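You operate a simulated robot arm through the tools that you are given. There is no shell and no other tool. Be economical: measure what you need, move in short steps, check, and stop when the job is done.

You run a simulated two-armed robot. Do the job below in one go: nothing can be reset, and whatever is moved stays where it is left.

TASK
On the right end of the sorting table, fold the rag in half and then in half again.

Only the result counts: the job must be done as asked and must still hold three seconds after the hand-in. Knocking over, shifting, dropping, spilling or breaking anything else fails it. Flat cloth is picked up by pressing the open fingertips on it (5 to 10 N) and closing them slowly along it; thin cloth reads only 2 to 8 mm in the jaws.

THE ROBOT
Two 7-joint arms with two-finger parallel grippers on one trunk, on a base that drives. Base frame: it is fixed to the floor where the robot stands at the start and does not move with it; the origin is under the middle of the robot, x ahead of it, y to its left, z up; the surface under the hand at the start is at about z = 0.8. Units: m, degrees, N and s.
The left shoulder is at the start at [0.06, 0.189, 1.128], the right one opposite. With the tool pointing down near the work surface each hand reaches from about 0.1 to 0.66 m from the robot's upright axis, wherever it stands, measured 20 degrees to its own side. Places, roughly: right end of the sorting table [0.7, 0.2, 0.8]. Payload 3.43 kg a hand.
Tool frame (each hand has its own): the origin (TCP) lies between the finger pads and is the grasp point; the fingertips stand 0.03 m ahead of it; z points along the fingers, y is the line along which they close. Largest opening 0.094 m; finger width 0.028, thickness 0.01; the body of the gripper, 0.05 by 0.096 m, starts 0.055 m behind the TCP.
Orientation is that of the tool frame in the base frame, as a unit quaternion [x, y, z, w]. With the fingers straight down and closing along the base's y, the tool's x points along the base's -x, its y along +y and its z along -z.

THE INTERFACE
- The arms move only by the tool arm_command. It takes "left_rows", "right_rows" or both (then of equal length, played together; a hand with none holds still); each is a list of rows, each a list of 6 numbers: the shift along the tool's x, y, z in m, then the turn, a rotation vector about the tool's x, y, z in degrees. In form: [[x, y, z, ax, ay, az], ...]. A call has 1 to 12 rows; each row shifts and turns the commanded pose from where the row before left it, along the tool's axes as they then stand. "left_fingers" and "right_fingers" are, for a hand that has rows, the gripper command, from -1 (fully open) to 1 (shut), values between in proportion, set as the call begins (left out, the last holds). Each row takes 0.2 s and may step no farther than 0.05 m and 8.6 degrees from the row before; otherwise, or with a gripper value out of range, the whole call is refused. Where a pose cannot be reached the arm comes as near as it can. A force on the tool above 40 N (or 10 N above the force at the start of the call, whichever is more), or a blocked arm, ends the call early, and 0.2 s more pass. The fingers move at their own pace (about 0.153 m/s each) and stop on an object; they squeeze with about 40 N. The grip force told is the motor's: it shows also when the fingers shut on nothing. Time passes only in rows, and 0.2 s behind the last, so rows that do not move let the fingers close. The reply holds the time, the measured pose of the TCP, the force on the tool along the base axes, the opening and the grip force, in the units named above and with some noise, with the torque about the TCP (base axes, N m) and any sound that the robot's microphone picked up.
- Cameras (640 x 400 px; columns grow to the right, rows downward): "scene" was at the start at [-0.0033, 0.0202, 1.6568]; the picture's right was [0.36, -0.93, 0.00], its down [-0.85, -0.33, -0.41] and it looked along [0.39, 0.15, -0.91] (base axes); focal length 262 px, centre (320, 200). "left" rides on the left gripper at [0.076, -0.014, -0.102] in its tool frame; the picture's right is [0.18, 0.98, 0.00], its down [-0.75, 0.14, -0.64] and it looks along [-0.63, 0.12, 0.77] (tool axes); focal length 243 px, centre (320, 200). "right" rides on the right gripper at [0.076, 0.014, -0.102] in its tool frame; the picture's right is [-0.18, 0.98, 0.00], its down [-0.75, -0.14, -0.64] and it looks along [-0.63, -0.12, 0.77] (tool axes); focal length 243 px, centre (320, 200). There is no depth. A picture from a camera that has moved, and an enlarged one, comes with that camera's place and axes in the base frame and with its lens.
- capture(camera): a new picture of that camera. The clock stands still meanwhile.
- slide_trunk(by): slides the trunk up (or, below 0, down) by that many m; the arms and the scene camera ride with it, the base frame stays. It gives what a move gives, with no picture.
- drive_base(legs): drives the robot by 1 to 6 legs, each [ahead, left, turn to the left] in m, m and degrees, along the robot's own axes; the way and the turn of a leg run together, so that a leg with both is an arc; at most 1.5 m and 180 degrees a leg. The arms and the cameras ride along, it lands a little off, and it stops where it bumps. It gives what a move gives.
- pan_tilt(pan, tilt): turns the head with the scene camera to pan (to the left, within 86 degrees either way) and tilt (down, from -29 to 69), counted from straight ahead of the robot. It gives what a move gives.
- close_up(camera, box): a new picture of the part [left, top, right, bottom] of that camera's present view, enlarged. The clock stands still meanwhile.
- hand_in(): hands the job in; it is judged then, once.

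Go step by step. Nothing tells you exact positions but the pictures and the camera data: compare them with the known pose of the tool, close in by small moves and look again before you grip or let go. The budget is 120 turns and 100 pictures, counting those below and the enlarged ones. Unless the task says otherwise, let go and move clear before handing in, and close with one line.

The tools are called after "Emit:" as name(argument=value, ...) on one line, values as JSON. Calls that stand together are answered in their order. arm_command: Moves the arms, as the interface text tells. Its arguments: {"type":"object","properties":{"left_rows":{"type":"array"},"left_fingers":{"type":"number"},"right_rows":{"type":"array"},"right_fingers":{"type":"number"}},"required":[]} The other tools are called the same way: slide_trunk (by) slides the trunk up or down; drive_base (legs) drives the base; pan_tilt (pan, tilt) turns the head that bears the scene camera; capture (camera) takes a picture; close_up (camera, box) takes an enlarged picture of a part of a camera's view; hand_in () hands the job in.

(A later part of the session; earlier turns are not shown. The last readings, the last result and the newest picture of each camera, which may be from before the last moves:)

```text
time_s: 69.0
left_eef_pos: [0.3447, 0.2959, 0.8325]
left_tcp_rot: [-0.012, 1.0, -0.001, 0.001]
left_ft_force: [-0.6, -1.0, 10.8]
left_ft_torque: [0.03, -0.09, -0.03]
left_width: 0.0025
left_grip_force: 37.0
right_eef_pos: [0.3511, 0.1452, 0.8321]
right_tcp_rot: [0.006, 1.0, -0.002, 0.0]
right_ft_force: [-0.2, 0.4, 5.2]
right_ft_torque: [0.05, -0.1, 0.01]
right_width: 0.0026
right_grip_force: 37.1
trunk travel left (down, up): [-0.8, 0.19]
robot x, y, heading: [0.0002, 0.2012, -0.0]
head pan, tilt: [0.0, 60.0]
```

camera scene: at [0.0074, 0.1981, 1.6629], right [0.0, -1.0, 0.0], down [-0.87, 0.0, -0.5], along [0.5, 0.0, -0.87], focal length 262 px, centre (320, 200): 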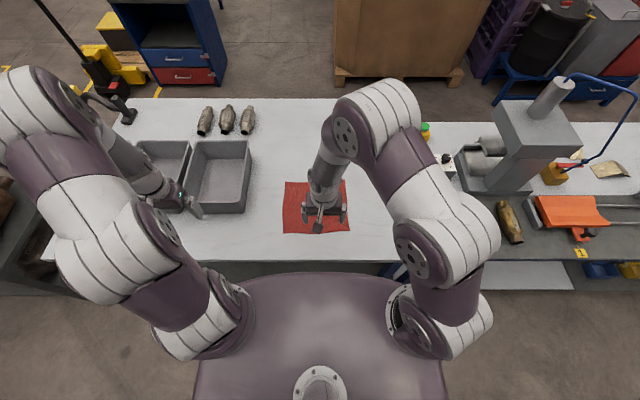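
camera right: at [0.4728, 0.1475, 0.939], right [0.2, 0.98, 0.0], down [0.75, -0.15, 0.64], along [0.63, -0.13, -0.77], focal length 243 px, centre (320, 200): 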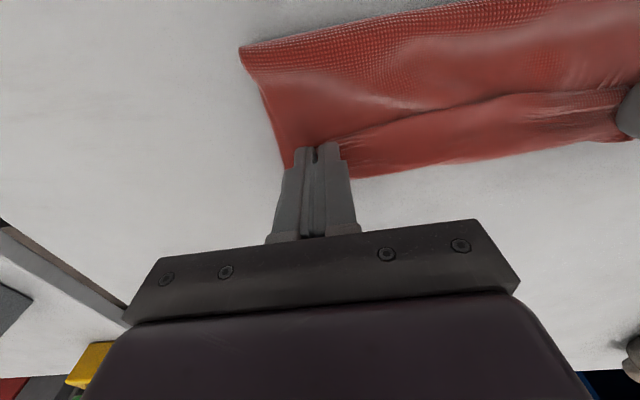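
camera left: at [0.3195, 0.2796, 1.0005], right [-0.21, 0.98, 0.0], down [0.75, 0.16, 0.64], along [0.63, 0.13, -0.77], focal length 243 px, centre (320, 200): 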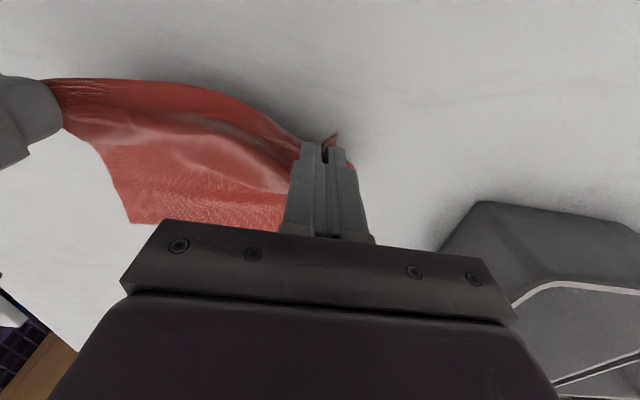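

Both corners are held by the hem. Now the arc again: low path, about x ≈ 0.45.

Emit:
arm_command(left_rows=[[-0.0086, 0.002, -0.033, 0, 0, 0], [-0.0238, 0.003, -0.02, 0, 0, 0], [-0.0286, 0, -0.012, 0, 0, 0], [-0.0286, 0, 0, 0, 0, 0], [-0.0257, 0, 0.006, 0, 0, 0], [-0.0238, 0, 0.01, 0, 0, 0], [-0.019, 0, 0.012, 0, 0, 0], [0, 0, 0, 0, 0, 0]], right_rows=[[-0.009, -0.002, -0.033, 0, 0, 0], [-0.025, -0.003, -0.02, 0, 0, 0], [-0.03, 0, -0.012, 0, 0, 0], [-0.03, 0, 0, 0, 0, 0], [-0.027, 0, 0.006, 0, 0, 0], [-0.025, 0, 0.01, 0, 0, 0], [-0.02, 0, 0.012, 0, 0, 0], [0, 0, 0, 0, 0, 0]])

Emit:
close_up(camera="scene", box=[260, 150, 380, 225])

```text
time_s: 70.8
left_eef_pos: [0.5026, 0.3038, 0.8694]
left_tcp_rot: [-0.012, 1.0, 0.0, 0.001]
left_ft_force: [0.6, -19.0, 1.2]
left_ft_torque: [-0.61, -0.04, -0.24]
left_width: 0.0024
left_grip_force: 37.4
right_eef_pos: [0.5155, 0.1391, 0.8688]
right_tcp_rot: [0.006, 1.0, -0.001, 0.0]
right_ft_force: [-1.2, 18.4, 0.4]
right_ft_torque: [0.56, 0.05, 0.19]
right_width: 0.0027
right_grip_force: 37.2
trunk travel left (down, up): [-0.8, 0.19]
robot x, y, heading: [0.0011, 0.2003, 0.1]
head pan, tilt: [0.0, 60.0]
```

```text
5.33 times, centred on (320, 188) of scene
camera zoom: at [0.0063, 0.1982, 1.6629], right [0.0, -1.0, 0.0], down [-0.87, 0.0, -0.5], along [0.5, 0.0, -0.87], focal length 1397 px, centre (320, 267)
```

zoom: 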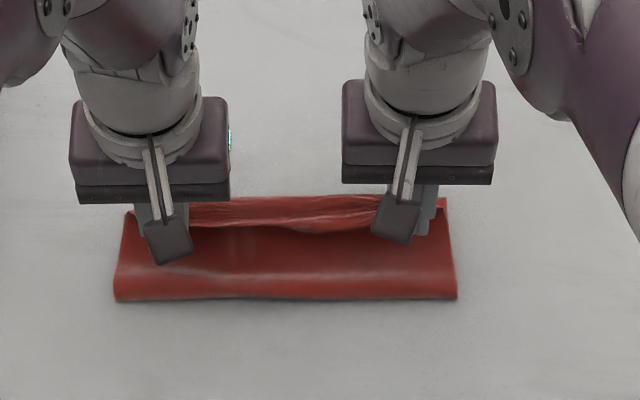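

Tension is a bit high; I'll bring the hands in 3 mm each, descend straight first so the slack pushes the fold back, then slide forward low to the far edge.

Emit:
arm_command(left_rows=[[0, -0.0035, 0.004, 0, 0, 0], [0, 0, 0.01, 0, 0, 0], [0, 0, 0.01, 0, 0, 0], [-0.004, 0, 0.003, 0, 0, 0], [-0.006, 0, 0, 0, 0, 0], [-0.006, 0, 0, 0, 0, 0], [-0.006, 0, 0, 0, 0, 0], [-0.005, 0, 0.003, 0, 0, 0], [0, 0, 0, 0, 0, 0]], right_rows=[[0, 0.0035, 0.004, 0, 0, 0], [0, 0, 0.01, 0, 0, 0], [0, 0, 0.01, 0, 0, 0], [-0.004, 0, 0.003, 0, 0, 0], [-0.007, 0, 0, 0, 0, 0], [-0.007, 0, 0, 0, 0, 0], [-0.007, 0, 0, 0, 0, 0], [-0.005, 0, 0.003, 0, 0, 0], [0, 0, 0, 0, 0, 0]])

Emit:
close_up(camera="scene", box=[260, 150, 380, 225])

Emit:
capture(camera="right")

```text
time_s: 72.8
left_eef_pos: [0.5307, 0.3016, 0.8385]
left_tcp_rot: [-0.012, 1.0, -0.001, 0.001]
left_ft_force: [0.3, -5.9, 0.5]
left_ft_torque: [-0.2, -0.02, -0.1]
left_width: 0.0021
left_grip_force: 37.4
right_eef_pos: [0.5478, 0.1417, 0.8386]
right_tcp_rot: [0.006, 1.0, -0.001, -0.001]
right_ft_force: [-1.5, 6.0, 0.5]
right_ft_torque: [0.23, 0.03, 0.07]
right_width: 0.0023
right_grip_force: 36.7
trunk travel left (down, up): [-0.8, 0.19]
robot x, y, heading: [0.0023, 0.2014, 0.1]
head pan, tilt: [0.0, 60.0]
```

```text
5.33 times, centred on (320, 188) of scene
camera zoom: at [0.0071, 0.1982, 1.6629], right [0.0, -1.0, 0.0], down [-0.87, 0.0, -0.5], along [0.5, 0.0, -0.87], focal length 1397 px, centre (320, 267)
```

zoom: 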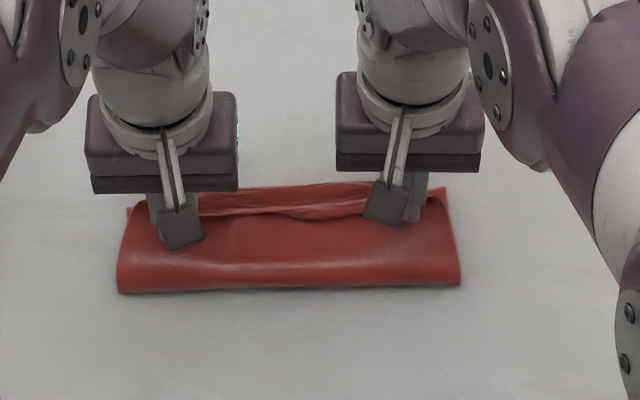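

```text
17 pictures are left
camera right: at [0.4704, 0.1575, 0.9402], right [0.2, 0.98, 0.0], down [0.75, -0.15, 0.64], along [0.63, -0.13, -0.77], focal length 243 px, centre (320, 200)
```

right: 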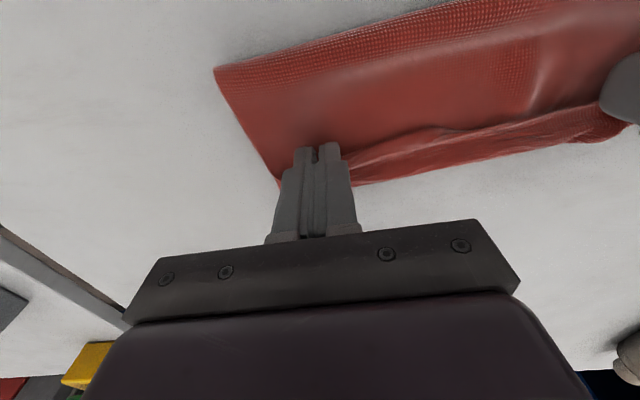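

Emit:
arm_command(left_rows=[[0, -0.002, 0.003, 0, 0, 0], [0, 0, 0, 0, 0, 0]], right_rows=[[0, 0.002, 0.003, 0, 0, 0], [0, 0, 0, 0, 0, 0]])

Emit:
arm_command(left_rows=[[0, 0, 0, 0, 0, 0], [0, 0, -0.02, 0, 0, 0], [0, 0, -0.03, 0, 0, 0], [0.04, 0.03, 0, 0, 0, 0], [0.04, 0.03, 0, 0, 0, 0]], right_rows=[[0, 0, 0, 0, 0, 0], [0, 0, -0.02, 0, 0, 0], [0, 0, -0.03, 0, 0, 0], [0.04, -0.03, 0, 0, 0, 0], [0.04, -0.03, 0, 0, 0, 0]], left_fingers=0.36, right_fingers=0.36)

Emit:
close_up(camera="scene", box=[270, 160, 366, 220])

```text
time_s: 73.4
left_eef_pos: [0.5304, 0.2995, 0.8353]
left_tcp_rot: [-0.01, 1.0, -0.001, 0.0]
left_ft_force: [-0.6, -2.6, -0.7]
left_ft_torque: [-0.06, -0.04, -0.06]
left_width: 0.0022
left_grip_force: 37.1
right_eef_pos: [0.5476, 0.1428, 0.835]
right_tcp_rot: [0.006, 1.0, -0.002, 0.0]
right_ft_force: [0.0, 2.3, 0.2]
right_ft_torque: [0.1, -0.01, 0.01]
right_width: 0.0025
right_grip_force: 36.9
trunk travel left (down, up): [-0.8, 0.19]
robot x, y, heading: [-0.0008, 0.1985, 0.0]
head pan, tilt: [0.0, 60.0]
```

```text
time_s: 74.6
left_eef_pos: [0.4481, 0.3589, 0.8852]
left_tcp_rot: [-0.011, 1.0, -0.001, 0.002]
left_ft_force: [0.4, -0.2, -1.6]
left_ft_torque: [0.03, -0.02, 0.0]
left_width: 0.0299
left_grip_force: 0.0
right_eef_pos: [0.4659, 0.0847, 0.8875]
right_tcp_rot: [0.006, 1.0, -0.001, 0.0]
right_ft_force: [-0.9, 0.4, -0.2]
right_ft_torque: [0.03, -0.02, 0.0]
right_width: 0.0303
right_grip_force: 0.0
trunk travel left (down, up): [-0.8, 0.19]
robot x, y, heading: [-0.0009, 0.2035, -0.1]
head pan, tilt: [0.0, 60.0]
```

```text
6.67 times, centred on (318, 190) of scene
camera zoom: at [0.0047, 0.1982, 1.6629], right [0.0, -1.0, 0.0], down [-0.87, 0.0, -0.5], along [0.5, 0.0, -0.87], focal length 1746 px, centre (333, 267)
```

zoom: 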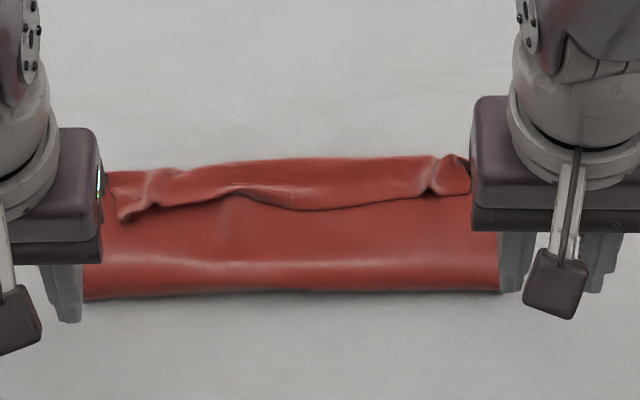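

The edge still curls back because the hem stays on the robot side of the pinch. Yawing each hand 180° while holding the hem would reverse that, so I'll test whether the wrists can turn that far, in free air.

Emit:
arm_command(left_rows=[[0, 0, -0.02, 0, 0, 8.5], [0, 0, 0, 0, 0, 8.5], [0, 0, 0, 0, 0, 8.5], [0, 0, 0, 0, 0, 8.5], [0, 0, 0, 0, 0, 8.5], [0, 0, 0, 0, 0, 8.5], [0, 0, 0, 0, 0, 8.5], [0, 0, 0, 0, 0, 8.5], [0, 0, 0, 0, 0, 8.5], [0, 0, 0, 0, 0, 8.5], [0, 0, 0, 0, 0, 8.5]], right_rows=[[0, 0, -0.02, 0, 0, -8.5], [0, 0, 0, 0, 0, -8.5], [0, 0, 0, 0, 0, -8.5], [0, 0, 0, 0, 0, -8.5], [0, 0, 0, 0, 0, -8.5], [0, 0, 0, 0, 0, -8.5], [0, 0, 0, 0, 0, -8.5], [0, 0, 0, 0, 0, -8.5], [0, 0, 0, 0, 0, -8.5], [0, 0, 0, 0, 0, -8.5], [0, 0, 0, 0, 0, -8.5]])

Emit:
arm_command(left_rows=[[0, 0, 0, 0, 0, 8.5], [0, 0, 0, 0, 0, 8.5], [0, 0, 0, 0, 0, 8.5], [0, 0, 0, 0, 0, 8.5], [0, 0, 0, 0, 0, 8.5], [0, 0, 0, 0, 0, 8.5], [0, 0, 0, 0, 0, 8.5], [0, 0, 0, 0, 0, 8.5], [0, 0, 0, 0, 0, 8.5], [0, 0, 0, 0, 0, 8.5]], right_rows=[[0, 0, 0, 0, 0, -8.5], [0, 0, 0, 0, 0, -8.5], [0, 0, 0, 0, 0, -8.5], [0, 0, 0, 0, 0, -8.5], [0, 0, 0, 0, 0, -8.5], [0, 0, 0, 0, 0, -8.5], [0, 0, 0, 0, 0, -8.5], [0, 0, 0, 0, 0, -8.5], [0, 0, 0, 0, 0, -8.5], [0, 0, 0, 0, 0, -8.5]])

```text
time_s: 77.0
left_eef_pos: [0.4501, 0.3592, 0.9059]
left_tcp_rot: [0.722, 0.692, 0.0, 0.001]
left_ft_force: [1.1, 0.4, -0.6]
left_ft_torque: [0.01, -0.01, 0.0]
left_width: 0.03
left_grip_force: 0.0
right_eef_pos: [0.4672, 0.0849, 0.9048]
right_tcp_rot: [0.725, -0.689, 0.001, 0.002]
right_ft_force: [-0.1, -0.4, -0.9]
right_ft_torque: [0.03, -0.02, 0.0]
right_width: 0.0306
right_grip_force: 0.0
trunk travel left (down, up): [-0.8, 0.19]
robot x, y, heading: [-0.0, 0.1974, -0.0]
head pan, tilt: [0.0, 60.0]
```

```text
time_s: 79.2
left_eef_pos: [0.4503, 0.358, 0.9043]
left_tcp_rot: [1.0, 0.024, 0.001, 0.0]
left_ft_force: [0.0, 0.1, 0.0]
left_ft_torque: [0.01, -0.01, -0.01]
left_width: 0.0305
left_grip_force: 0.0
right_eef_pos: [0.4675, 0.0843, 0.9051]
right_tcp_rot: [1.0, -0.019, 0.0, 0.001]
right_ft_force: [0.0, -0.2, -0.1]
right_ft_torque: [-0.01, 0.01, 0.06]
right_width: 0.03
right_grip_force: 0.1
trunk travel left (down, up): [-0.8, 0.19]
robot x, y, heading: [0.003, 0.1985, -0.0]
head pan, tilt: [0.0, 60.0]
```

Both wrists reach 180°. From this orientation I'll grip the curled hem at both corners, lift, and turn the hands back by 180° so the hem ends up pointing forward.

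Emit:
arm_command(left_rows=[[0.0323, 0.0177, 0.01, 0, 0, 0], [0.0323, 0.0177, 0.02, 0, 0, 0], [0.0323, 0.0177, 0.025, 0, 0, 0], [0, 0, 0.006, 0, 0, 0], [0, 0, 0, 0, 0, 0]], right_rows=[[0.0302, -0.0172, 0.01, 0, 0, 0], [0.0302, -0.0172, 0.02, 0, 0, 0], [0.0302, -0.0172, 0.025, 0, 0, 0], [0, 0, 0.006, 0, 0, 0], [0, 0, 0, 0, 0, 0]])

Emit:
capture(camera="right")

Emit:
capture(camera="left")

```text
time_s: 80.4
left_eef_pos: [0.5499, 0.3099, 0.8458]
left_tcp_rot: [1.0, 0.024, 0.0, 0.001]
left_ft_force: [0.0, -0.4, -0.6]
left_ft_torque: [0.03, 0.03, 0.01]
left_width: 0.0303
left_grip_force: 0.1
right_eef_pos: [0.56, 0.1323, 0.8433]
right_tcp_rot: [1.0, -0.019, 0.0, 0.002]
right_ft_force: [-0.1, 0.2, -0.5]
right_ft_torque: [0.0, -0.01, -0.05]
right_width: 0.0304
right_grip_force: 0.1
trunk travel left (down, up): [-0.8, 0.19]
robot x, y, heading: [-0.002, 0.1977, -0.0]
head pan, tilt: [0.0, 60.0]
```

```text
15 pictures are left
camera right: at [0.6343, 0.116, 0.946], right [-0.22, -0.97, 0.0], down [-0.75, 0.17, 0.64], along [-0.63, 0.14, -0.77], focal length 243 px, centre (320, 200)
```

right: 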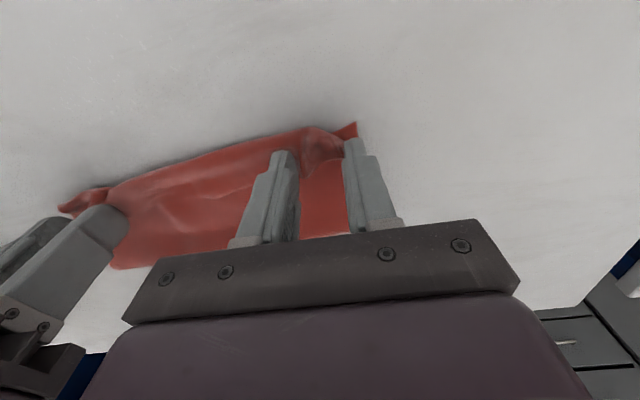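

```text
14 pictures are left
camera left: at [0.6239, 0.3271, 0.9474], right [0.23, -0.97, 0.0], down [-0.75, -0.18, 0.64], along [-0.62, -0.15, -0.77], focal length 243 px, centre (320, 200)
```

left: 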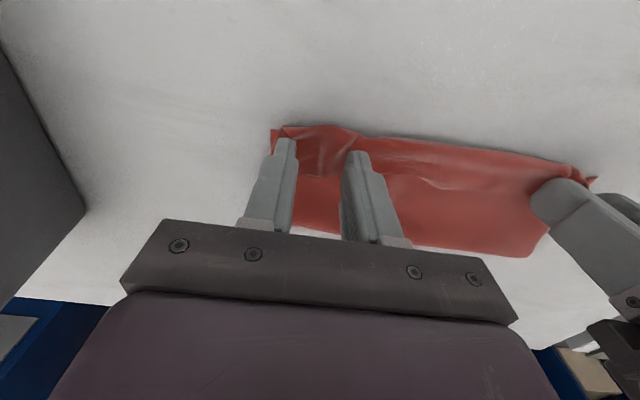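

The curled hem is between the fingers on both sides. I'll press down and close.

Emit:
arm_command(left_rows=[[0, 0, 0.006, 0, 0, 0], [0, 0, 0.003, 0, 0, 0], [0, 0, 0.0015, 0, 0, 0], [0, 0, 0, 0, 0, 0], [0, 0, 0, 0, 0, 0]], right_rows=[[0, 0, 0.004, 0, 0, 0], [0, 0, 0.003, 0, 0, 0], [0, 0, 0.0015, 0, 0, 0], [0, 0, 0, 0, 0, 0], [0, 0, 0, 0, 0, 0]])

```text
time_s: 81.6
left_eef_pos: [0.549, 0.3102, 0.8348]
left_tcp_rot: [1.0, 0.025, -0.001, 0.001]
left_ft_force: [0.6, -0.1, 1.0]
left_ft_torque: [-0.05, 0.04, -0.03]
left_width: 0.0298
left_grip_force: 0.0
right_eef_pos: [0.5587, 0.1333, 0.835]
right_tcp_rot: [1.0, -0.019, 0.0, 0.001]
right_ft_force: [-1.2, 0.6, -0.5]
right_ft_torque: [-0.02, 0.0, -0.01]
right_width: 0.03
right_grip_force: 0.1
trunk travel left (down, up): [-0.8, 0.19]
robot x, y, heading: [0.0018, 0.1994, 0.1]
head pan, tilt: [0.0, 60.0]
```

Emit:
arm_command(left_rows=[[0, 0, 0.0007, 0, 0, 0], [0, 0, 0, 0, 0, 0]], right_rows=[[0, 0, 0.0014, 0, 0, 0], [0, 0, 0, 0, 0, 0]])

Emit:
arm_command(left_rows=[[0, 0, 0, 0, 0, 0]], right_rows=[[0, 0, 0, 0, 0, 0]], left_fingers=0.52, right_fingers=0.52)

Emit:
arm_command(left_rows=[[0, 0, 0, 0, 0, 0]], right_rows=[[0, 0, 0, 0, 0, 0]], left_fingers=0.7, right_fingers=0.7)

Emit:
arm_command(left_rows=[[0, 0, 0, 0, 0, 0]], right_rows=[[0, 0, 0, 0, 0, 0]], left_fingers=0.85, right_fingers=0.85)

Emit:
arm_command(left_rows=[[0, 0, 0, 0, 0, 0], [0, 0, 0, 0, 0, 0]], right_rows=[[0, 0, 0, 0, 0, 0], [0, 0, 0, 0, 0, 0]], left_fingers=1, right_fingers=1)

Emit:
arm_command(left_rows=[[0, 0.003, -0.015, 0, 0, 0], [-0.005, 0.0, -0.02, 0, 0, 0], [0, 0, 0, 0, 0, 0]], right_rows=[[0, -0.003, -0.015, 0, 0, 0], [-0.005, 0, -0.02, 0, 0, 0], [0, 0, 0, 0, 0, 0]])

Emit:
capture(camera="right")

```text
time_s: 82.2
left_eef_pos: [0.5486, 0.3094, 0.8345]
left_tcp_rot: [1.0, 0.024, 0.001, 0.001]
left_ft_force: [-0.5, -0.5, 3.5]
left_ft_torque: [-0.03, -0.03, 0.02]
left_width: 0.0299
left_grip_force: 0.0
right_eef_pos: [0.5602, 0.1328, 0.8343]
right_tcp_rot: [1.0, -0.019, 0.0, 0.001]
right_ft_force: [0.0, 0.3, 1.5]
right_ft_torque: [-0.01, 0.02, 0.04]
right_width: 0.0304
right_grip_force: 0.2
trunk travel left (down, up): [-0.8, 0.19]
robot x, y, heading: [0.0002, 0.1996, -0.3]
head pan, tilt: [0.0, 60.0]
```

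```text
time_s: 82.6
left_eef_pos: [0.5477, 0.309, 0.8343]
left_tcp_rot: [1.0, 0.025, 0.002, 0.001]
left_ft_force: [-0.5, -0.9, 3.1]
left_ft_torque: [0.0, 0.03, 0.0]
left_width: 0.0223
left_grip_force: 0.1
right_eef_pos: [0.5607, 0.1337, 0.835]
right_tcp_rot: [1.0, -0.019, 0.0, 0.002]
right_ft_force: [-0.9, -0.4, 0.9]
right_ft_torque: [-0.02, 0.03, 0.02]
right_width: 0.0227
right_grip_force: 0.0
trunk travel left (down, up): [-0.8, 0.19]
robot x, y, heading: [0.002, 0.1981, 0.0]
head pan, tilt: [0.0, 60.0]
```

```text
time_s: 83.0
left_eef_pos: [0.5492, 0.3102, 0.8333]
left_tcp_rot: [1.0, 0.024, 0.002, 0.001]
left_ft_force: [0.1, 0.7, 2.4]
left_ft_torque: [-0.03, 0.0, 0.01]
left_width: 0.0138
left_grip_force: 0.1
right_eef_pos: [0.5587, 0.1328, 0.8355]
right_tcp_rot: [1.0, -0.019, 0.0, 0.002]
right_ft_force: [0.6, -0.2, 0.3]
right_ft_torque: [-0.01, 0.01, -0.04]
right_width: 0.0141
right_grip_force: 0.6
trunk travel left (down, up): [-0.8, 0.19]
robot x, y, heading: [0.0015, 0.1995, -0.0]
head pan, tilt: [0.0, 60.0]
```

```text
time_s: 83.4
left_eef_pos: [0.5482, 0.3102, 0.8338]
left_tcp_rot: [1.0, 0.024, 0.001, 0.002]
left_ft_force: [-0.3, -0.3, 3.5]
left_ft_torque: [-0.06, 0.02, 0.03]
left_width: 0.0077
left_grip_force: 0.3
right_eef_pos: [0.5589, 0.1328, 0.8354]
right_tcp_rot: [1.0, -0.019, 0.0, 0.002]
right_ft_force: [-0.1, -0.5, 0.7]
right_ft_torque: [0.02, 0.01, 0.01]
right_width: 0.009
right_grip_force: 1.2
trunk travel left (down, up): [-0.8, 0.19]
robot x, y, heading: [-0.0025, 0.2009, 0.2]
head pan, tilt: [0.0, 60.0]
```

```text
time_s: 84.0
left_eef_pos: [0.5497, 0.3086, 0.8346]
left_tcp_rot: [1.0, 0.025, 0.001, 0.0]
left_ft_force: [1.2, -4.5, 4.8]
left_ft_torque: [-0.13, -0.05, 0.05]
left_width: 0.0024
left_grip_force: 37.3
right_eef_pos: [0.5596, 0.1332, 0.8349]
right_tcp_rot: [1.0, -0.019, 0.001, 0.001]
right_ft_force: [-0.9, 4.3, 3.8]
right_ft_torque: [0.15, 0.02, -0.01]
right_width: 0.0034
right_grip_force: 38.0
trunk travel left (down, up): [-0.8, 0.19]
robot x, y, heading: [-0.0017, 0.2015, 0.1]
head pan, tilt: [0.0, 60.0]
```

```text
time_s: 84.8
left_eef_pos: [0.5454, 0.3074, 0.869]
left_tcp_rot: [1.0, 0.024, 0.0, 0.001]
left_ft_force: [-0.3, -0.1, -0.4]
left_ft_torque: [0.01, 0.02, 0.02]
left_width: 0.0022
left_grip_force: 37.4
right_eef_pos: [0.5544, 0.1368, 0.8687]
right_tcp_rot: [1.0, -0.019, -0.001, 0.001]
right_ft_force: [0.7, 0.1, 0.4]
right_ft_torque: [-0.02, 0.01, 0.0]
right_width: 0.003
right_grip_force: 38.1
trunk travel left (down, up): [-0.8, 0.19]
robot x, y, heading: [0.0044, 0.2016, -0.0]
head pan, tilt: [0.0, 60.0]
```

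```text
13 pictures are left
camera right: at [0.6292, 0.1197, 0.9712], right [-0.22, -0.97, 0.0], down [-0.75, 0.17, 0.64], along [-0.63, 0.14, -0.77], focal length 243 px, centre (320, 200)
```

right: 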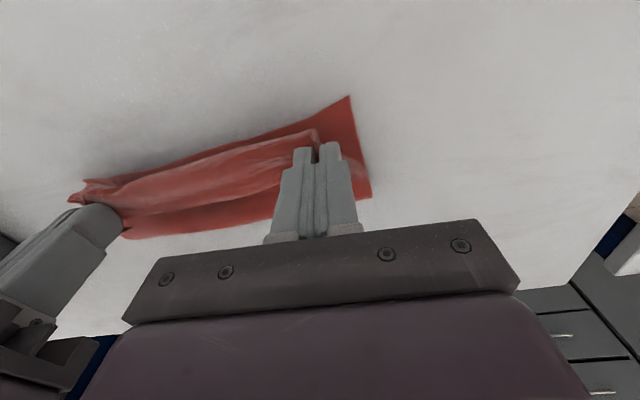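

Both hems are lifted. Now I turn the hands by 180° in place.

Emit:
arm_command(left_rows=[[0, 0, 0, 0, 0, -8.5], [0, 0, 0, 0, 0, -8.5], [0, 0, 0, 0, 0, -8.5], [0, 0, 0, 0, 0, -8.5], [0, 0, 0, 0, 0, -8.5], [0, 0, 0, 0, 0, -8.5], [0, 0, 0, 0, 0, -8.5], [0, 0, 0, 0, 0, -8.5], [0, 0, 0, 0, 0, -8.5], [0, 0, 0, 0, 0, -8.5], [0, 0, 0, 0, 0, -8.5]], right_rows=[[0, 0, 0, 0, 0, 8.5], [0, 0, 0, 0, 0, 8.5], [0, 0, 0, 0, 0, 8.5], [0, 0, 0, 0, 0, 8.5], [0, 0, 0, 0, 0, 8.5], [0, 0, 0, 0, 0, 8.5], [0, 0, 0, 0, 0, 8.5], [0, 0, 0, 0, 0, 8.5], [0, 0, 0, 0, 0, 8.5], [0, 0, 0, 0, 0, 8.5], [0, 0, 0, 0, 0, 8.5]])

Emit:
arm_command(left_rows=[[0, 0, 0, 0, 0, -8.5], [0, 0, 0, 0, 0, -8.5], [0, 0, 0, 0, 0, -8.5], [0, 0, 0, 0, 0, -8.5], [0, 0, 0, 0, 0, -8.5], [0, 0, 0, 0, 0, -8.5], [0, 0, 0, 0, 0, -8.5], [0, 0, 0, 0, 0, -8.5], [0, 0, 0, 0, 0, -8.5], [0, 0, 0, 0, 0, -8.5]], right_rows=[[0, 0, 0, 0, 0, 8.5], [0, 0, 0, 0, 0, 8.5], [0, 0, 0, 0, 0, 8.5], [0, 0, 0, 0, 0, 8.5], [0, 0, 0, 0, 0, 8.5], [0, 0, 0, 0, 0, 8.5], [0, 0, 0, 0, 0, 8.5], [0, 0, 0, 0, 0, 8.5], [0, 0, 0, 0, 0, 8.5], [0, 0, 0, 0, 0, 8.5]])

Emit:
capture(camera="right")

Emit:
close_up(camera="scene", box=[270, 150, 382, 220])

```text
time_s: 87.2
left_eef_pos: [0.5441, 0.3074, 0.8676]
left_tcp_rot: [0.667, 0.745, -0.001, 0.0]
left_ft_force: [0.3, -7.4, -0.1]
left_ft_torque: [-0.26, 0.0, -0.07]
left_width: 0.0026
left_grip_force: 37.4
right_eef_pos: [0.5543, 0.1361, 0.8691]
right_tcp_rot: [-0.67, 0.743, -0.001, -0.002]
right_ft_force: [-0.6, 7.9, 0.0]
right_ft_torque: [0.29, 0.04, 0.06]
right_width: 0.0031
right_grip_force: 37.1
trunk travel left (down, up): [-0.8, 0.19]
robot x, y, heading: [0.0018, 0.1969, 0.1]
head pan, tilt: [0.0, 60.0]
```

```text
time_s: 89.4
left_eef_pos: [0.5441, 0.3068, 0.8672]
left_tcp_rot: [-0.013, 1.0, 0.0, 0.0]
left_ft_force: [-1.5, -9.8, -0.1]
left_ft_torque: [-0.36, 0.02, -0.21]
left_width: 0.0028
left_grip_force: 37.1
right_eef_pos: [0.5544, 0.1362, 0.8681]
right_tcp_rot: [0.008, 1.0, -0.002, 0.0]
right_ft_force: [0.4, 9.5, 0.3]
right_ft_torque: [0.34, 0.0, -0.01]
right_width: 0.0029
right_grip_force: 37.3
trunk travel left (down, up): [-0.8, 0.19]
robot x, y, heading: [0.0001, 0.1978, 0.1]
head pan, tilt: [0.0, 60.0]
```

```text
12 pictures are left
camera right: at [0.4776, 0.1516, 0.9715], right [0.2, 0.98, 0.0], down [0.75, -0.15, 0.64], along [0.63, -0.13, -0.77], focal length 243 px, centre (320, 200)
```

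right: 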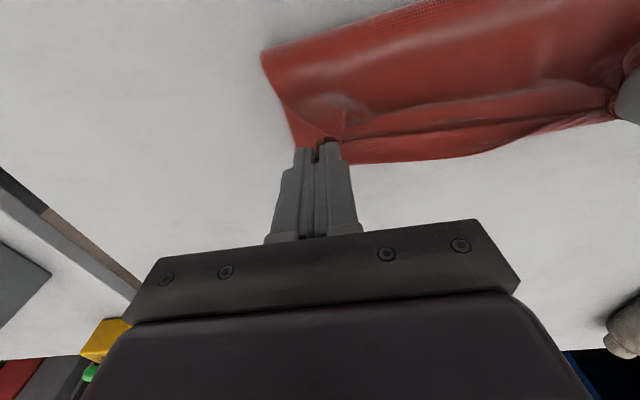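

```text
5.71 times, centred on (326, 185) of scene
camera zoom: at [0.0076, 0.1982, 1.6629], right [0.0, -1.0, 0.0], down [-0.87, 0.0, -0.5], along [0.5, 0.0, -0.87], focal length 1497 px, centre (286, 286)
```

zoom: 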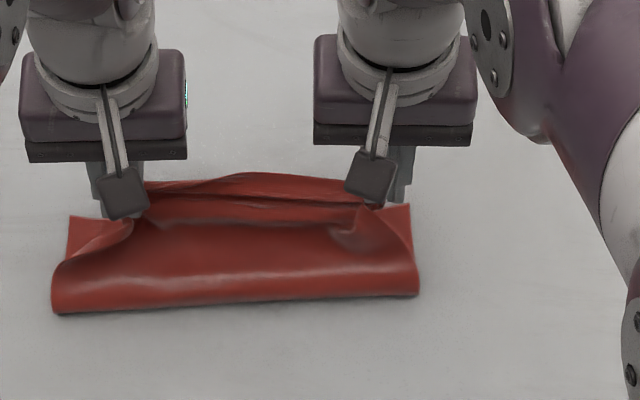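

The hem now points forward past the pinch. I'll lower it onto the far edge, release, and look.

Emit:
arm_command(left_rows=[[0, -0.004, -0.0, 0, 0, 0], [-0.002, 0, 0.012, 0, 0, 0], [-0.001, 0, 0.012, 0, 0, 0], [0, 0, 0.008, 0, 0, 0], [0, 0, 0, 0, 0, 0]], right_rows=[[0, 0.004, 0, 0, 0, 0], [-0.002, 0, 0.012, 0, 0, 0], [-0.001, 0, 0.012, 0, 0, 0], [0, 0, 0.008, 0, 0, 0], [0, 0, 0, 0, 0, 0]])

Emit:
arm_command(left_rows=[[0, 0, 0, 0, 0, 0], [0, 0, 0, 0, 0, 0], [0, 0, -0.02, 0, 0, 0], [0, 0, -0.03, 0, 0, 0], [0.04, 0.03, 0, 0, 0, 0], [0.04, 0.03, 0, 0, 0, 0]], right_rows=[[0, 0, 0, 0, 0, 0], [0, 0, 0, 0, 0, 0], [0, 0, -0.02, 0, 0, 0], [0, 0, -0.03, 0, 0, 0], [0.04, -0.03, 0, 0, 0, 0], [0.04, -0.03, 0, 0, 0, 0]], left_fingers=0.3, right_fingers=0.3)

Emit:
close_up(camera="scene", box=[270, 160, 366, 220])

```text
time_s: 90.6
left_eef_pos: [0.5468, 0.3019, 0.8382]
left_tcp_rot: [-0.011, 1.0, -0.001, 0.003]
left_ft_force: [0.8, -0.2, 21.1]
left_ft_torque: [0.01, -0.05, -0.04]
left_width: 0.0024
left_grip_force: 37.4
right_eef_pos: [0.5559, 0.1393, 0.8389]
right_tcp_rot: [0.006, 1.0, -0.001, -0.001]
right_ft_force: [0.7, 3.0, 0.5]
right_ft_torque: [0.11, 0.01, 0.07]
right_width: 0.0025
right_grip_force: 37.4
trunk travel left (down, up): [-0.8, 0.19]
robot x, y, heading: [-0.0011, 0.2, -0.2]
head pan, tilt: [0.0, 60.0]
```

```text
time_s: 92.0
left_eef_pos: [0.4627, 0.3611, 0.8869]
left_tcp_rot: [-0.011, 1.0, 0.0, 0.002]
left_ft_force: [0.6, -0.2, 0.2]
left_ft_torque: [-0.03, -0.05, -0.02]
left_width: 0.0329
left_grip_force: 0.1
right_eef_pos: [0.4732, 0.082, 0.8902]
right_tcp_rot: [0.007, 1.0, -0.002, 0.001]
right_ft_force: [-0.8, -0.2, -0.1]
right_ft_torque: [-0.01, -0.02, 0.02]
right_width: 0.033
right_grip_force: 0.0
trunk travel left (down, up): [-0.8, 0.19]
robot x, y, heading: [0.0001, 0.2, -0.2]
head pan, tilt: [0.0, 60.0]
```

```text
6.67 times, centred on (318, 190) of scene
camera zoom: at [0.0046, 0.1982, 1.6629], right [0.0, -1.0, 0.0], down [-0.87, 0.0, -0.5], along [0.5, 0.0, -0.87], focal length 1746 px, centre (333, 267)
```

zoom: 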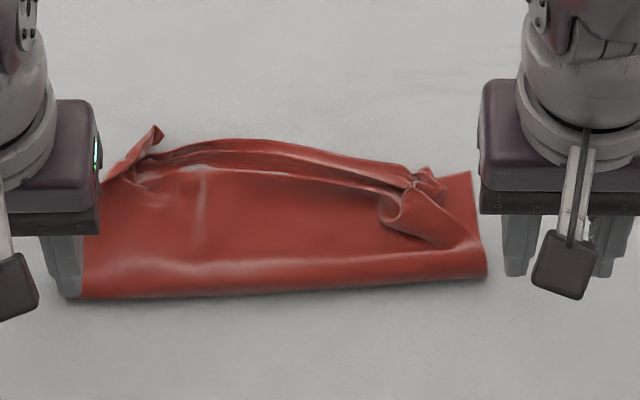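

The hem now lies toward the far edge but is rolled and kinked at the corners. I'll pin the packet near the fold with the left fingertips and sweep the right part forward with the right ones.

Emit:
arm_command(left_rows=[[-0.014, -0.037, 0, 0, 0, 0], [-0.014, -0.037, 0.01, 0, 0, 0], [-0.014, -0.037, 0.025, 0, 0, 0], [0, 0, 0.015, 0, 0, 0], [0, 0, 0.0035, 0, 0, 0], [0, 0, 0, 0, 0, 0]], right_rows=[[-0.014, 0.02, 0, 0, 0, 0], [-0.02, 0.02, 0.01, 0, 0, 0], [-0.02, 0.02, 0.02, 0, 0, 0], [0, 0, 0.014, 0, 0, 0], [0, 0, 0.008, 0, 0, 0], [0, 0, 0, 0, 0, 0]], left_fingers=1, right_fingers=1)

```text
time_s: 93.4
left_eef_pos: [0.5108, 0.2498, 0.832]
left_tcp_rot: [-0.011, 1.0, -0.001, 0.0]
left_ft_force: [-0.2, -0.5, -0.7]
left_ft_torque: [-0.03, 0.02, 0.01]
left_width: 0.0
left_grip_force: 33.1
right_eef_pos: [0.5318, 0.1391, 0.8355]
right_tcp_rot: [0.006, 1.0, 0.0, 0.0]
right_ft_force: [-0.8, 0.6, 0.0]
right_ft_torque: [-0.01, 0.01, -0.01]
right_width: 0.0
right_grip_force: 33.2
trunk travel left (down, up): [-0.8, 0.19]
robot x, y, heading: [-0.002, 0.201, 0.1]
head pan, tilt: [0.0, 60.0]
```

Emit:
arm_command(left_rows=[[0, 0, 0.0015, 0, 0, 0], [0, 0, 0.001, 0, 0, 0], [0, 0, 0, 0, 0, 0], [0, 0, 0, 0, 0, 0], [0, 0, 0, 0, 0, 0], [0, 0, 0, 0, 0, 0], [0, 0, 0, 0, 0, 0], [0, 0, 0, 0, 0, 0], [0, 0, 0, 0, 0, 0], [0, 0, 0, 0, 0, 0], [0, 0, 0, 0, 0, 0]], right_rows=[[0, 0, 0, 0, 0, 0], [0, 0, 0.001, 0, 0, 0], [-0.006, -0.003, 0.0005, 0, 0, 0], [-0.006, -0.003, 0, 0, 0, 0], [-0.006, -0.003, 0, 0, 0, 0], [-0.006, -0.003, 0, 0, 0, 0], [-0.006, -0.003, 0, 0, 0, 0], [-0.006, -0.003, 0, 0, 0, 0], [-0.006, -0.003, 0, 0, 0, 0], [-0.006, -0.003, 0, 0, 0, 0], [0, 0, -0.02, 0, 0, 0]])

Emit:
close_up(camera="scene", box=[270, 160, 366, 220])

```text
time_s: 95.8
left_eef_pos: [0.5102, 0.2503, 0.8311]
left_tcp_rot: [-0.011, 1.0, -0.002, 0.002]
left_ft_force: [4.9, 0.7, 22.6]
left_ft_torque: [0.0, -0.08, 0.02]
left_width: 0.0001
left_grip_force: 32.8
right_eef_pos: [0.5775, 0.1161, 0.8557]
right_tcp_rot: [0.006, 1.0, -0.002, 0.002]
right_ft_force: [0.3, -0.6, 0.0]
right_ft_torque: [0.0, 0.03, -0.01]
right_width: 0.0
right_grip_force: 32.8
trunk travel left (down, up): [-0.8, 0.19]
robot x, y, heading: [0.0022, 0.2034, -0.3]
head pan, tilt: [0.0, 60.0]
```

```text
6.67 times, centred on (318, 190) of scene
camera zoom: at [0.0049, 0.1981, 1.6629], right [0.0, -1.0, 0.0], down [-0.87, 0.0, -0.5], along [0.5, 0.0, -0.87], focal length 1746 px, centre (333, 267)
```

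zoom: 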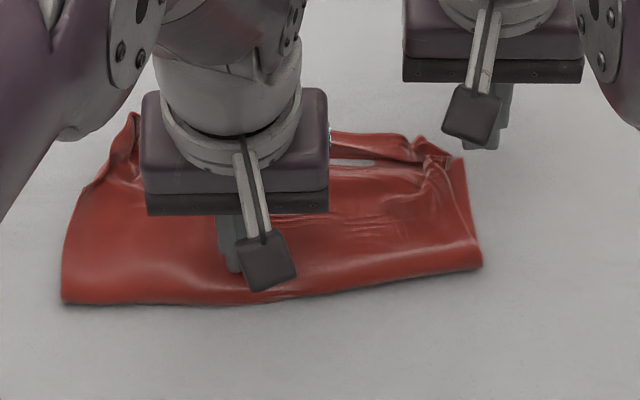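

The flap has largely unrolled; the top hem now slightly overlaps the lower far edge. I'll clear both hands, check the packet, and test the right wrist at +90° for the second fold.

Emit:
arm_command(left_rows=[[0, 0, -0.02, 0, 0, 0], [0, 0.02, -0.03, 0, 0, 0], [0.02, 0.045, 0, 0, 0, 0], [0.03, 0.04, 0, 0, 0, 0], [0.03, 0.03, 0, 0, 0, 0], [0, 0, 0, 0, 0, 0], [0, 0, 0, 0, 0, 0], [0, 0, 0, 0, 0, 0], [0, 0, 0, 0, 0, 0], [0, 0, 0, 0, 0, 0], [0, 0, 0, 0, 0, 0]], right_rows=[[0, -0.02, -0.03, 0, 0, 8.2], [0, -0.03, 0, 0, 0, 8.2], [0, 0, 0, 0, 0, 8.2], [0, 0, 0, 0, 0, 8.2], [0, 0, 0, 0, 0, 8.2], [0, 0, 0, 0, 0, 8.2], [0, 0, 0, 0, 0, 8.2], [0, 0, 0, 0, 0, 8.2], [0, 0, 0, 0, 0, 8.2], [0, 0, 0, 0, 0, 8.2], [0, 0, 0, 0, 0, 8]])

Emit:
close_up(camera="scene", box=[266, 156, 370, 221])

```text
time_s: 98.2
left_eef_pos: [0.4288, 0.3834, 0.8794]
left_tcp_rot: [-0.011, 1.0, -0.001, 0.0]
left_ft_force: [0.4, 0.2, -0.2]
left_ft_torque: [0.02, 0.0, 0.0]
left_width: 0.0
left_grip_force: 32.9
right_eef_pos: [0.5749, 0.0663, 0.8834]
right_tcp_rot: [0.712, 0.702, -0.001, 0.001]
right_ft_force: [-0.7, 0.1, 0.2]
right_ft_torque: [0.01, 0.01, 0.01]
right_width: 0.0
right_grip_force: 32.9
trunk travel left (down, up): [-0.8, 0.19]
robot x, y, heading: [0.0016, 0.2024, 0.1]
head pan, tilt: [0.0, 60.0]
```

```text
6.15 times, centred on (318, 188) of scene
camera zoom: at [0.0076, 0.1982, 1.6629], right [0.0, -1.0, 0.0], down [-0.87, 0.0, -0.5], along [0.5, 0.0, -0.87], focal length 1612 px, centre (332, 271)
```

zoom: 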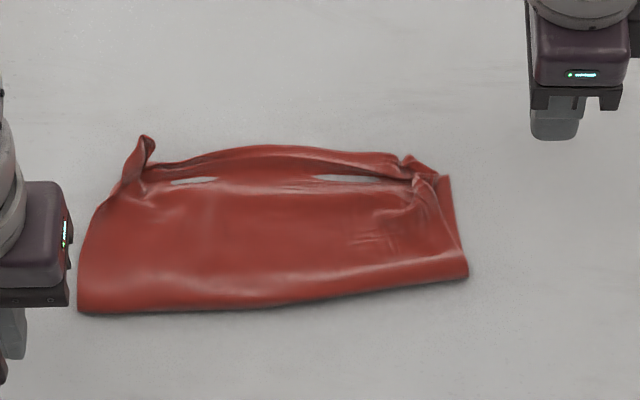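

Emit:
close_up(camera="scene", box=[278, 174, 346, 210])

```text
9.41 times, centred on (312, 192) of scene
camera zoom: at [0.0076, 0.1982, 1.6629], right [0.0, -1.0, 0.0], down [-0.87, 0.0, -0.5], along [0.5, 0.0, -0.87], focal length 2466 px, centre (395, 275)
```

zoom: 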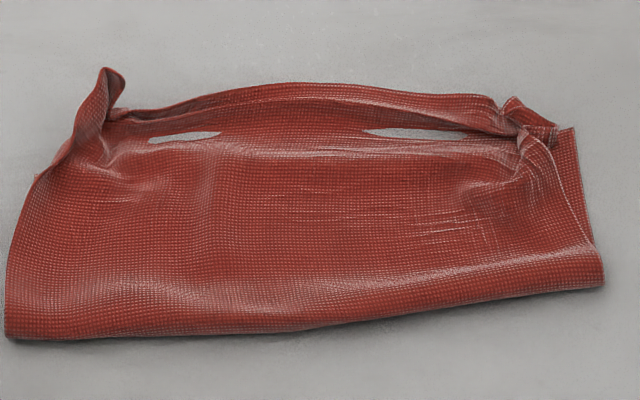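

The packet is two layers deep with the top edge near the bottom edge. For the second fold I'll gather the right end (x ≈ 0.50–0.575, narrower than my full opening) between wide-open fingers so both layers are caught.

Emit:
arm_command(right_rows=[[0, -0.019, 0, 0, 0, 0], [0.027, -0.019, 0.01, 0, 0, 0], [0.027, 0, 0.012, 0, 0, 0], [0, 0, 0, 0, 0, 0]], right_fingers=-1)

Emit:
capture(camera="right")

```text
time_s: 99.2
left_eef_pos: [0.4282, 0.3834, 0.8797]
left_tcp_rot: [-0.012, 1.0, 0.001, 0.0]
left_ft_force: [0.5, 0.5, 0.1]
left_ft_torque: [0.0, 0.01, -0.01]
left_width: 0.0001
left_grip_force: 32.8
right_eef_pos: [0.5363, 0.1206, 0.862]
right_tcp_rot: [0.711, 0.703, 0.0, 0.0]
right_ft_force: [0.0, -0.4, 0.0]
right_ft_torque: [0.02, -0.01, 0.0]
right_width: 0.094
right_grip_force: 0.1
trunk travel left (down, up): [-0.8, 0.19]
robot x, y, heading: [-0.0018, 0.1992, 0.1]
head pan, tilt: [0.0, 60.0]
```

```text
6 pictures are left
camera right: at [0.5502, 0.1974, 0.9637], right [0.98, -0.2, 0.0], down [-0.15, -0.75, 0.64], along [-0.13, -0.63, -0.77], focal length 243 px, centre (320, 200)
```

right: 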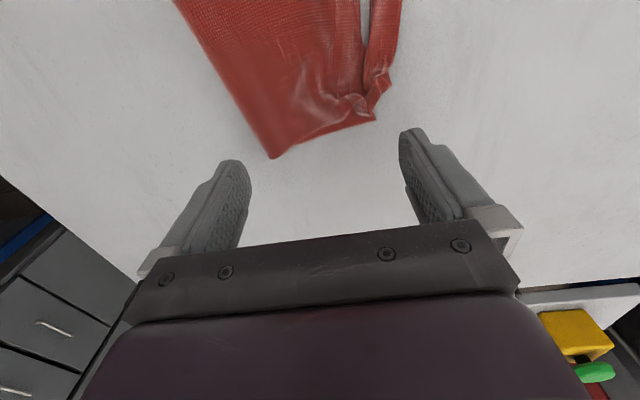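

Emit:
arm_command(right_rows=[[0.005, 0, 0.015, 0, 0, 0], [0, 0, 0.012, 0, 0, 0], [0, 0, 0.003, 0, 0, 0], [0, 0, 0, 0, 0, 0]])

Emit:
arm_command(right_rows=[[0, 0, 0.0008, 0, 0, 0], [0, 0, 0, 0, 0, 0]], right_fingers=-0.5)

Emit:
arm_command(right_rows=[[0, 0, 0, 0, 0, 0]], right_fingers=-0.2)

Emit:
arm_command(right_rows=[[0, 0, 0, 0, 0, 0]], right_fingers=0.1)

Emit:
arm_command(right_rows=[[0, 0, 0, 0, 0, 0]], right_fingers=0.4)

Emit:
arm_command(right_rows=[[0, 0, 0, 0, 0, 0]], right_fingers=0.7)

Emit:
arm_command(right_rows=[[0, 0, 0, 0, 0, 0], [0, 0, 0, 0, 0, 0]], right_fingers=1)

Emit:
arm_command(right_rows=[[0, 0, -0.02, 0, 0, 0], [0.005, 0, -0.02, 0, 0, 0], [0, 0, 0, 0, 0, 0]])

Emit:
capture(camera="right")

```text
time_s: 100.2
left_eef_pos: [0.4287, 0.3837, 0.8797]
left_tcp_rot: [-0.011, 1.0, -0.001, 0.001]
left_ft_force: [-0.1, -0.6, 0.2]
left_ft_torque: [0.01, 0.01, 0.03]
left_width: 0.0
left_grip_force: 33.2
right_eef_pos: [0.5373, 0.1266, 0.8309]
right_tcp_rot: [0.711, 0.703, -0.001, 0.001]
right_ft_force: [0.6, -0.8, 0.1]
right_ft_torque: [0.02, -0.02, 0.0]
right_width: 0.0939
right_grip_force: 0.2
trunk travel left (down, up): [-0.8, 0.19]
robot x, y, heading: [0.0018, 0.1998, -0.1]
head pan, tilt: [0.0, 60.0]
```

```text
time_s: 100.8
left_eef_pos: [0.4281, 0.3842, 0.8794]
left_tcp_rot: [-0.011, 1.0, -0.001, 0.0]
left_ft_force: [0.3, 0.0, 0.2]
left_ft_torque: [-0.02, 0.05, 0.0]
left_width: 0.0001
left_grip_force: 32.6
right_eef_pos: [0.5365, 0.126, 0.8316]
right_tcp_rot: [0.711, 0.703, -0.001, 0.001]
right_ft_force: [-0.1, -0.4, -0.8]
right_ft_torque: [0.0, 0.0, 0.0]
right_width: 0.0705
right_grip_force: 0.1
trunk travel left (down, up): [-0.8, 0.19]
robot x, y, heading: [0.0004, 0.1992, -0.0]
head pan, tilt: [0.0, 60.0]
```

```text
time_s: 101.2
left_eef_pos: [0.4284, 0.3835, 0.8806]
left_tcp_rot: [-0.012, 1.0, 0.0, 0.0]
left_ft_force: [1.2, -0.2, 0.1]
left_ft_torque: [0.02, 0.0, 0.0]
left_width: 0.0
left_grip_force: 32.9
right_eef_pos: [0.5361, 0.1251, 0.8302]
right_tcp_rot: [0.711, 0.703, -0.001, 0.002]
right_ft_force: [0.0, 0.4, -0.2]
right_ft_torque: [0.0, 0.01, -0.03]
right_width: 0.0564
right_grip_force: 0.0
trunk travel left (down, up): [-0.8, 0.19]
robot x, y, heading: [-0.0005, 0.2028, 0.0]
head pan, tilt: [0.0, 60.0]
```

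```text
time_s: 101.6
left_eef_pos: [0.4276, 0.3834, 0.8801]
left_tcp_rot: [-0.012, 1.0, -0.001, 0.0]
left_ft_force: [0.1, -0.5, 0.2]
left_ft_torque: [0.0, -0.03, -0.04]
left_width: 0.0
left_grip_force: 33.1
right_eef_pos: [0.5368, 0.1249, 0.8305]
right_tcp_rot: [0.711, 0.703, -0.002, 0.001]
right_ft_force: [-0.1, -0.4, 0.0]
right_ft_torque: [-0.01, -0.01, 0.0]
right_width: 0.0424
right_grip_force: 0.0
trunk travel left (down, up): [-0.8, 0.19]
robot x, y, heading: [-0.0003, 0.1994, 0.0]
head pan, tilt: [0.0, 60.0]
```

```text
time_s: 102.0
left_eef_pos: [0.4286, 0.3844, 0.8796]
left_tcp_rot: [-0.011, 1.0, -0.001, 0.0]
left_ft_force: [0.0, -0.3, 0.7]
left_ft_torque: [0.01, -0.02, 0.0]
left_width: 0.0001
left_grip_force: 33.2
right_eef_pos: [0.5351, 0.1247, 0.8313]
right_tcp_rot: [0.711, 0.703, -0.001, 0.001]
right_ft_force: [0.2, -0.1, 0.5]
right_ft_torque: [-0.01, -0.01, 0.01]
right_width: 0.0284
right_grip_force: 0.0
trunk travel left (down, up): [-0.8, 0.19]
robot x, y, heading: [0.0042, 0.2025, 0.0]
head pan, tilt: [0.0, 60.0]
```

```text
time_s: 102.4
left_eef_pos: [0.4286, 0.3831, 0.8795]
left_tcp_rot: [-0.012, 1.0, 0.0, 0.0]
left_ft_force: [0.6, -0.6, 0.1]
left_ft_torque: [-0.03, -0.01, -0.01]
left_width: 0.0
left_grip_force: 33.1
right_eef_pos: [0.5364, 0.1249, 0.8301]
right_tcp_rot: [0.711, 0.703, -0.001, 0.002]
right_ft_force: [-0.2, 1.3, -1.0]
right_ft_torque: [0.01, -0.03, 0.01]
right_width: 0.014
right_grip_force: 0.4
trunk travel left (down, up): [-0.8, 0.19]
robot x, y, heading: [-0.0012, 0.2021, -0.0]
head pan, tilt: [0.0, 60.0]
```

```text
time_s: 103.0
left_eef_pos: [0.4287, 0.3842, 0.8801]
left_tcp_rot: [-0.011, 1.0, 0.0, 0.0]
left_ft_force: [-0.1, -0.3, 0.2]
left_ft_torque: [0.04, -0.02, -0.01]
left_width: 0.0
left_grip_force: 33.5
right_eef_pos: [0.5369, 0.126, 0.831]
right_tcp_rot: [0.711, 0.703, -0.001, 0.001]
right_ft_force: [0.3, -0.2, 0.8]
right_ft_torque: [0.0, 0.0, 0.0]
right_width: 0.0044
right_grip_force: 38.7
trunk travel left (down, up): [-0.8, 0.19]
robot x, y, heading: [-0.0002, 0.2012, 0.2]
head pan, tilt: [0.0, 60.0]
```

```text
time_s: 103.8
left_eef_pos: [0.4293, 0.3839, 0.8798]
left_tcp_rot: [-0.012, 1.0, -0.001, 0.0]
left_ft_force: [-0.2, -0.3, 0.1]
left_ft_torque: [0.04, -0.03, 0.0]
left_width: 0.0
left_grip_force: 33.1
right_eef_pos: [0.5373, 0.1302, 0.8719]
right_tcp_rot: [0.711, 0.703, -0.002, 0.0]
right_ft_force: [-0.2, -0.2, 0.0]
right_ft_torque: [-0.03, -0.02, 0.01]
right_width: 0.0043
right_grip_force: 38.3
trunk travel left (down, up): [-0.8, 0.19]
robot x, y, heading: [-0.0011, 0.201, 0.1]
head pan, tilt: [0.0, 60.0]
```

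```text
5 pictures are left
camera right: at [0.5514, 0.2067, 0.9735], right [0.98, -0.2, 0.0], down [-0.15, -0.75, 0.64], along [-0.13, -0.63, -0.76], focal length 243 px, centre (320, 200)
```

right: 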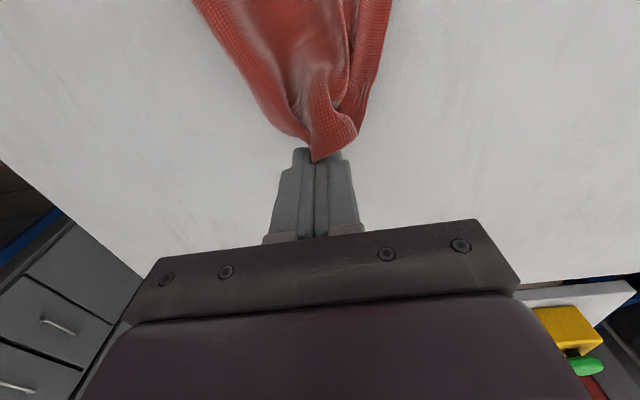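

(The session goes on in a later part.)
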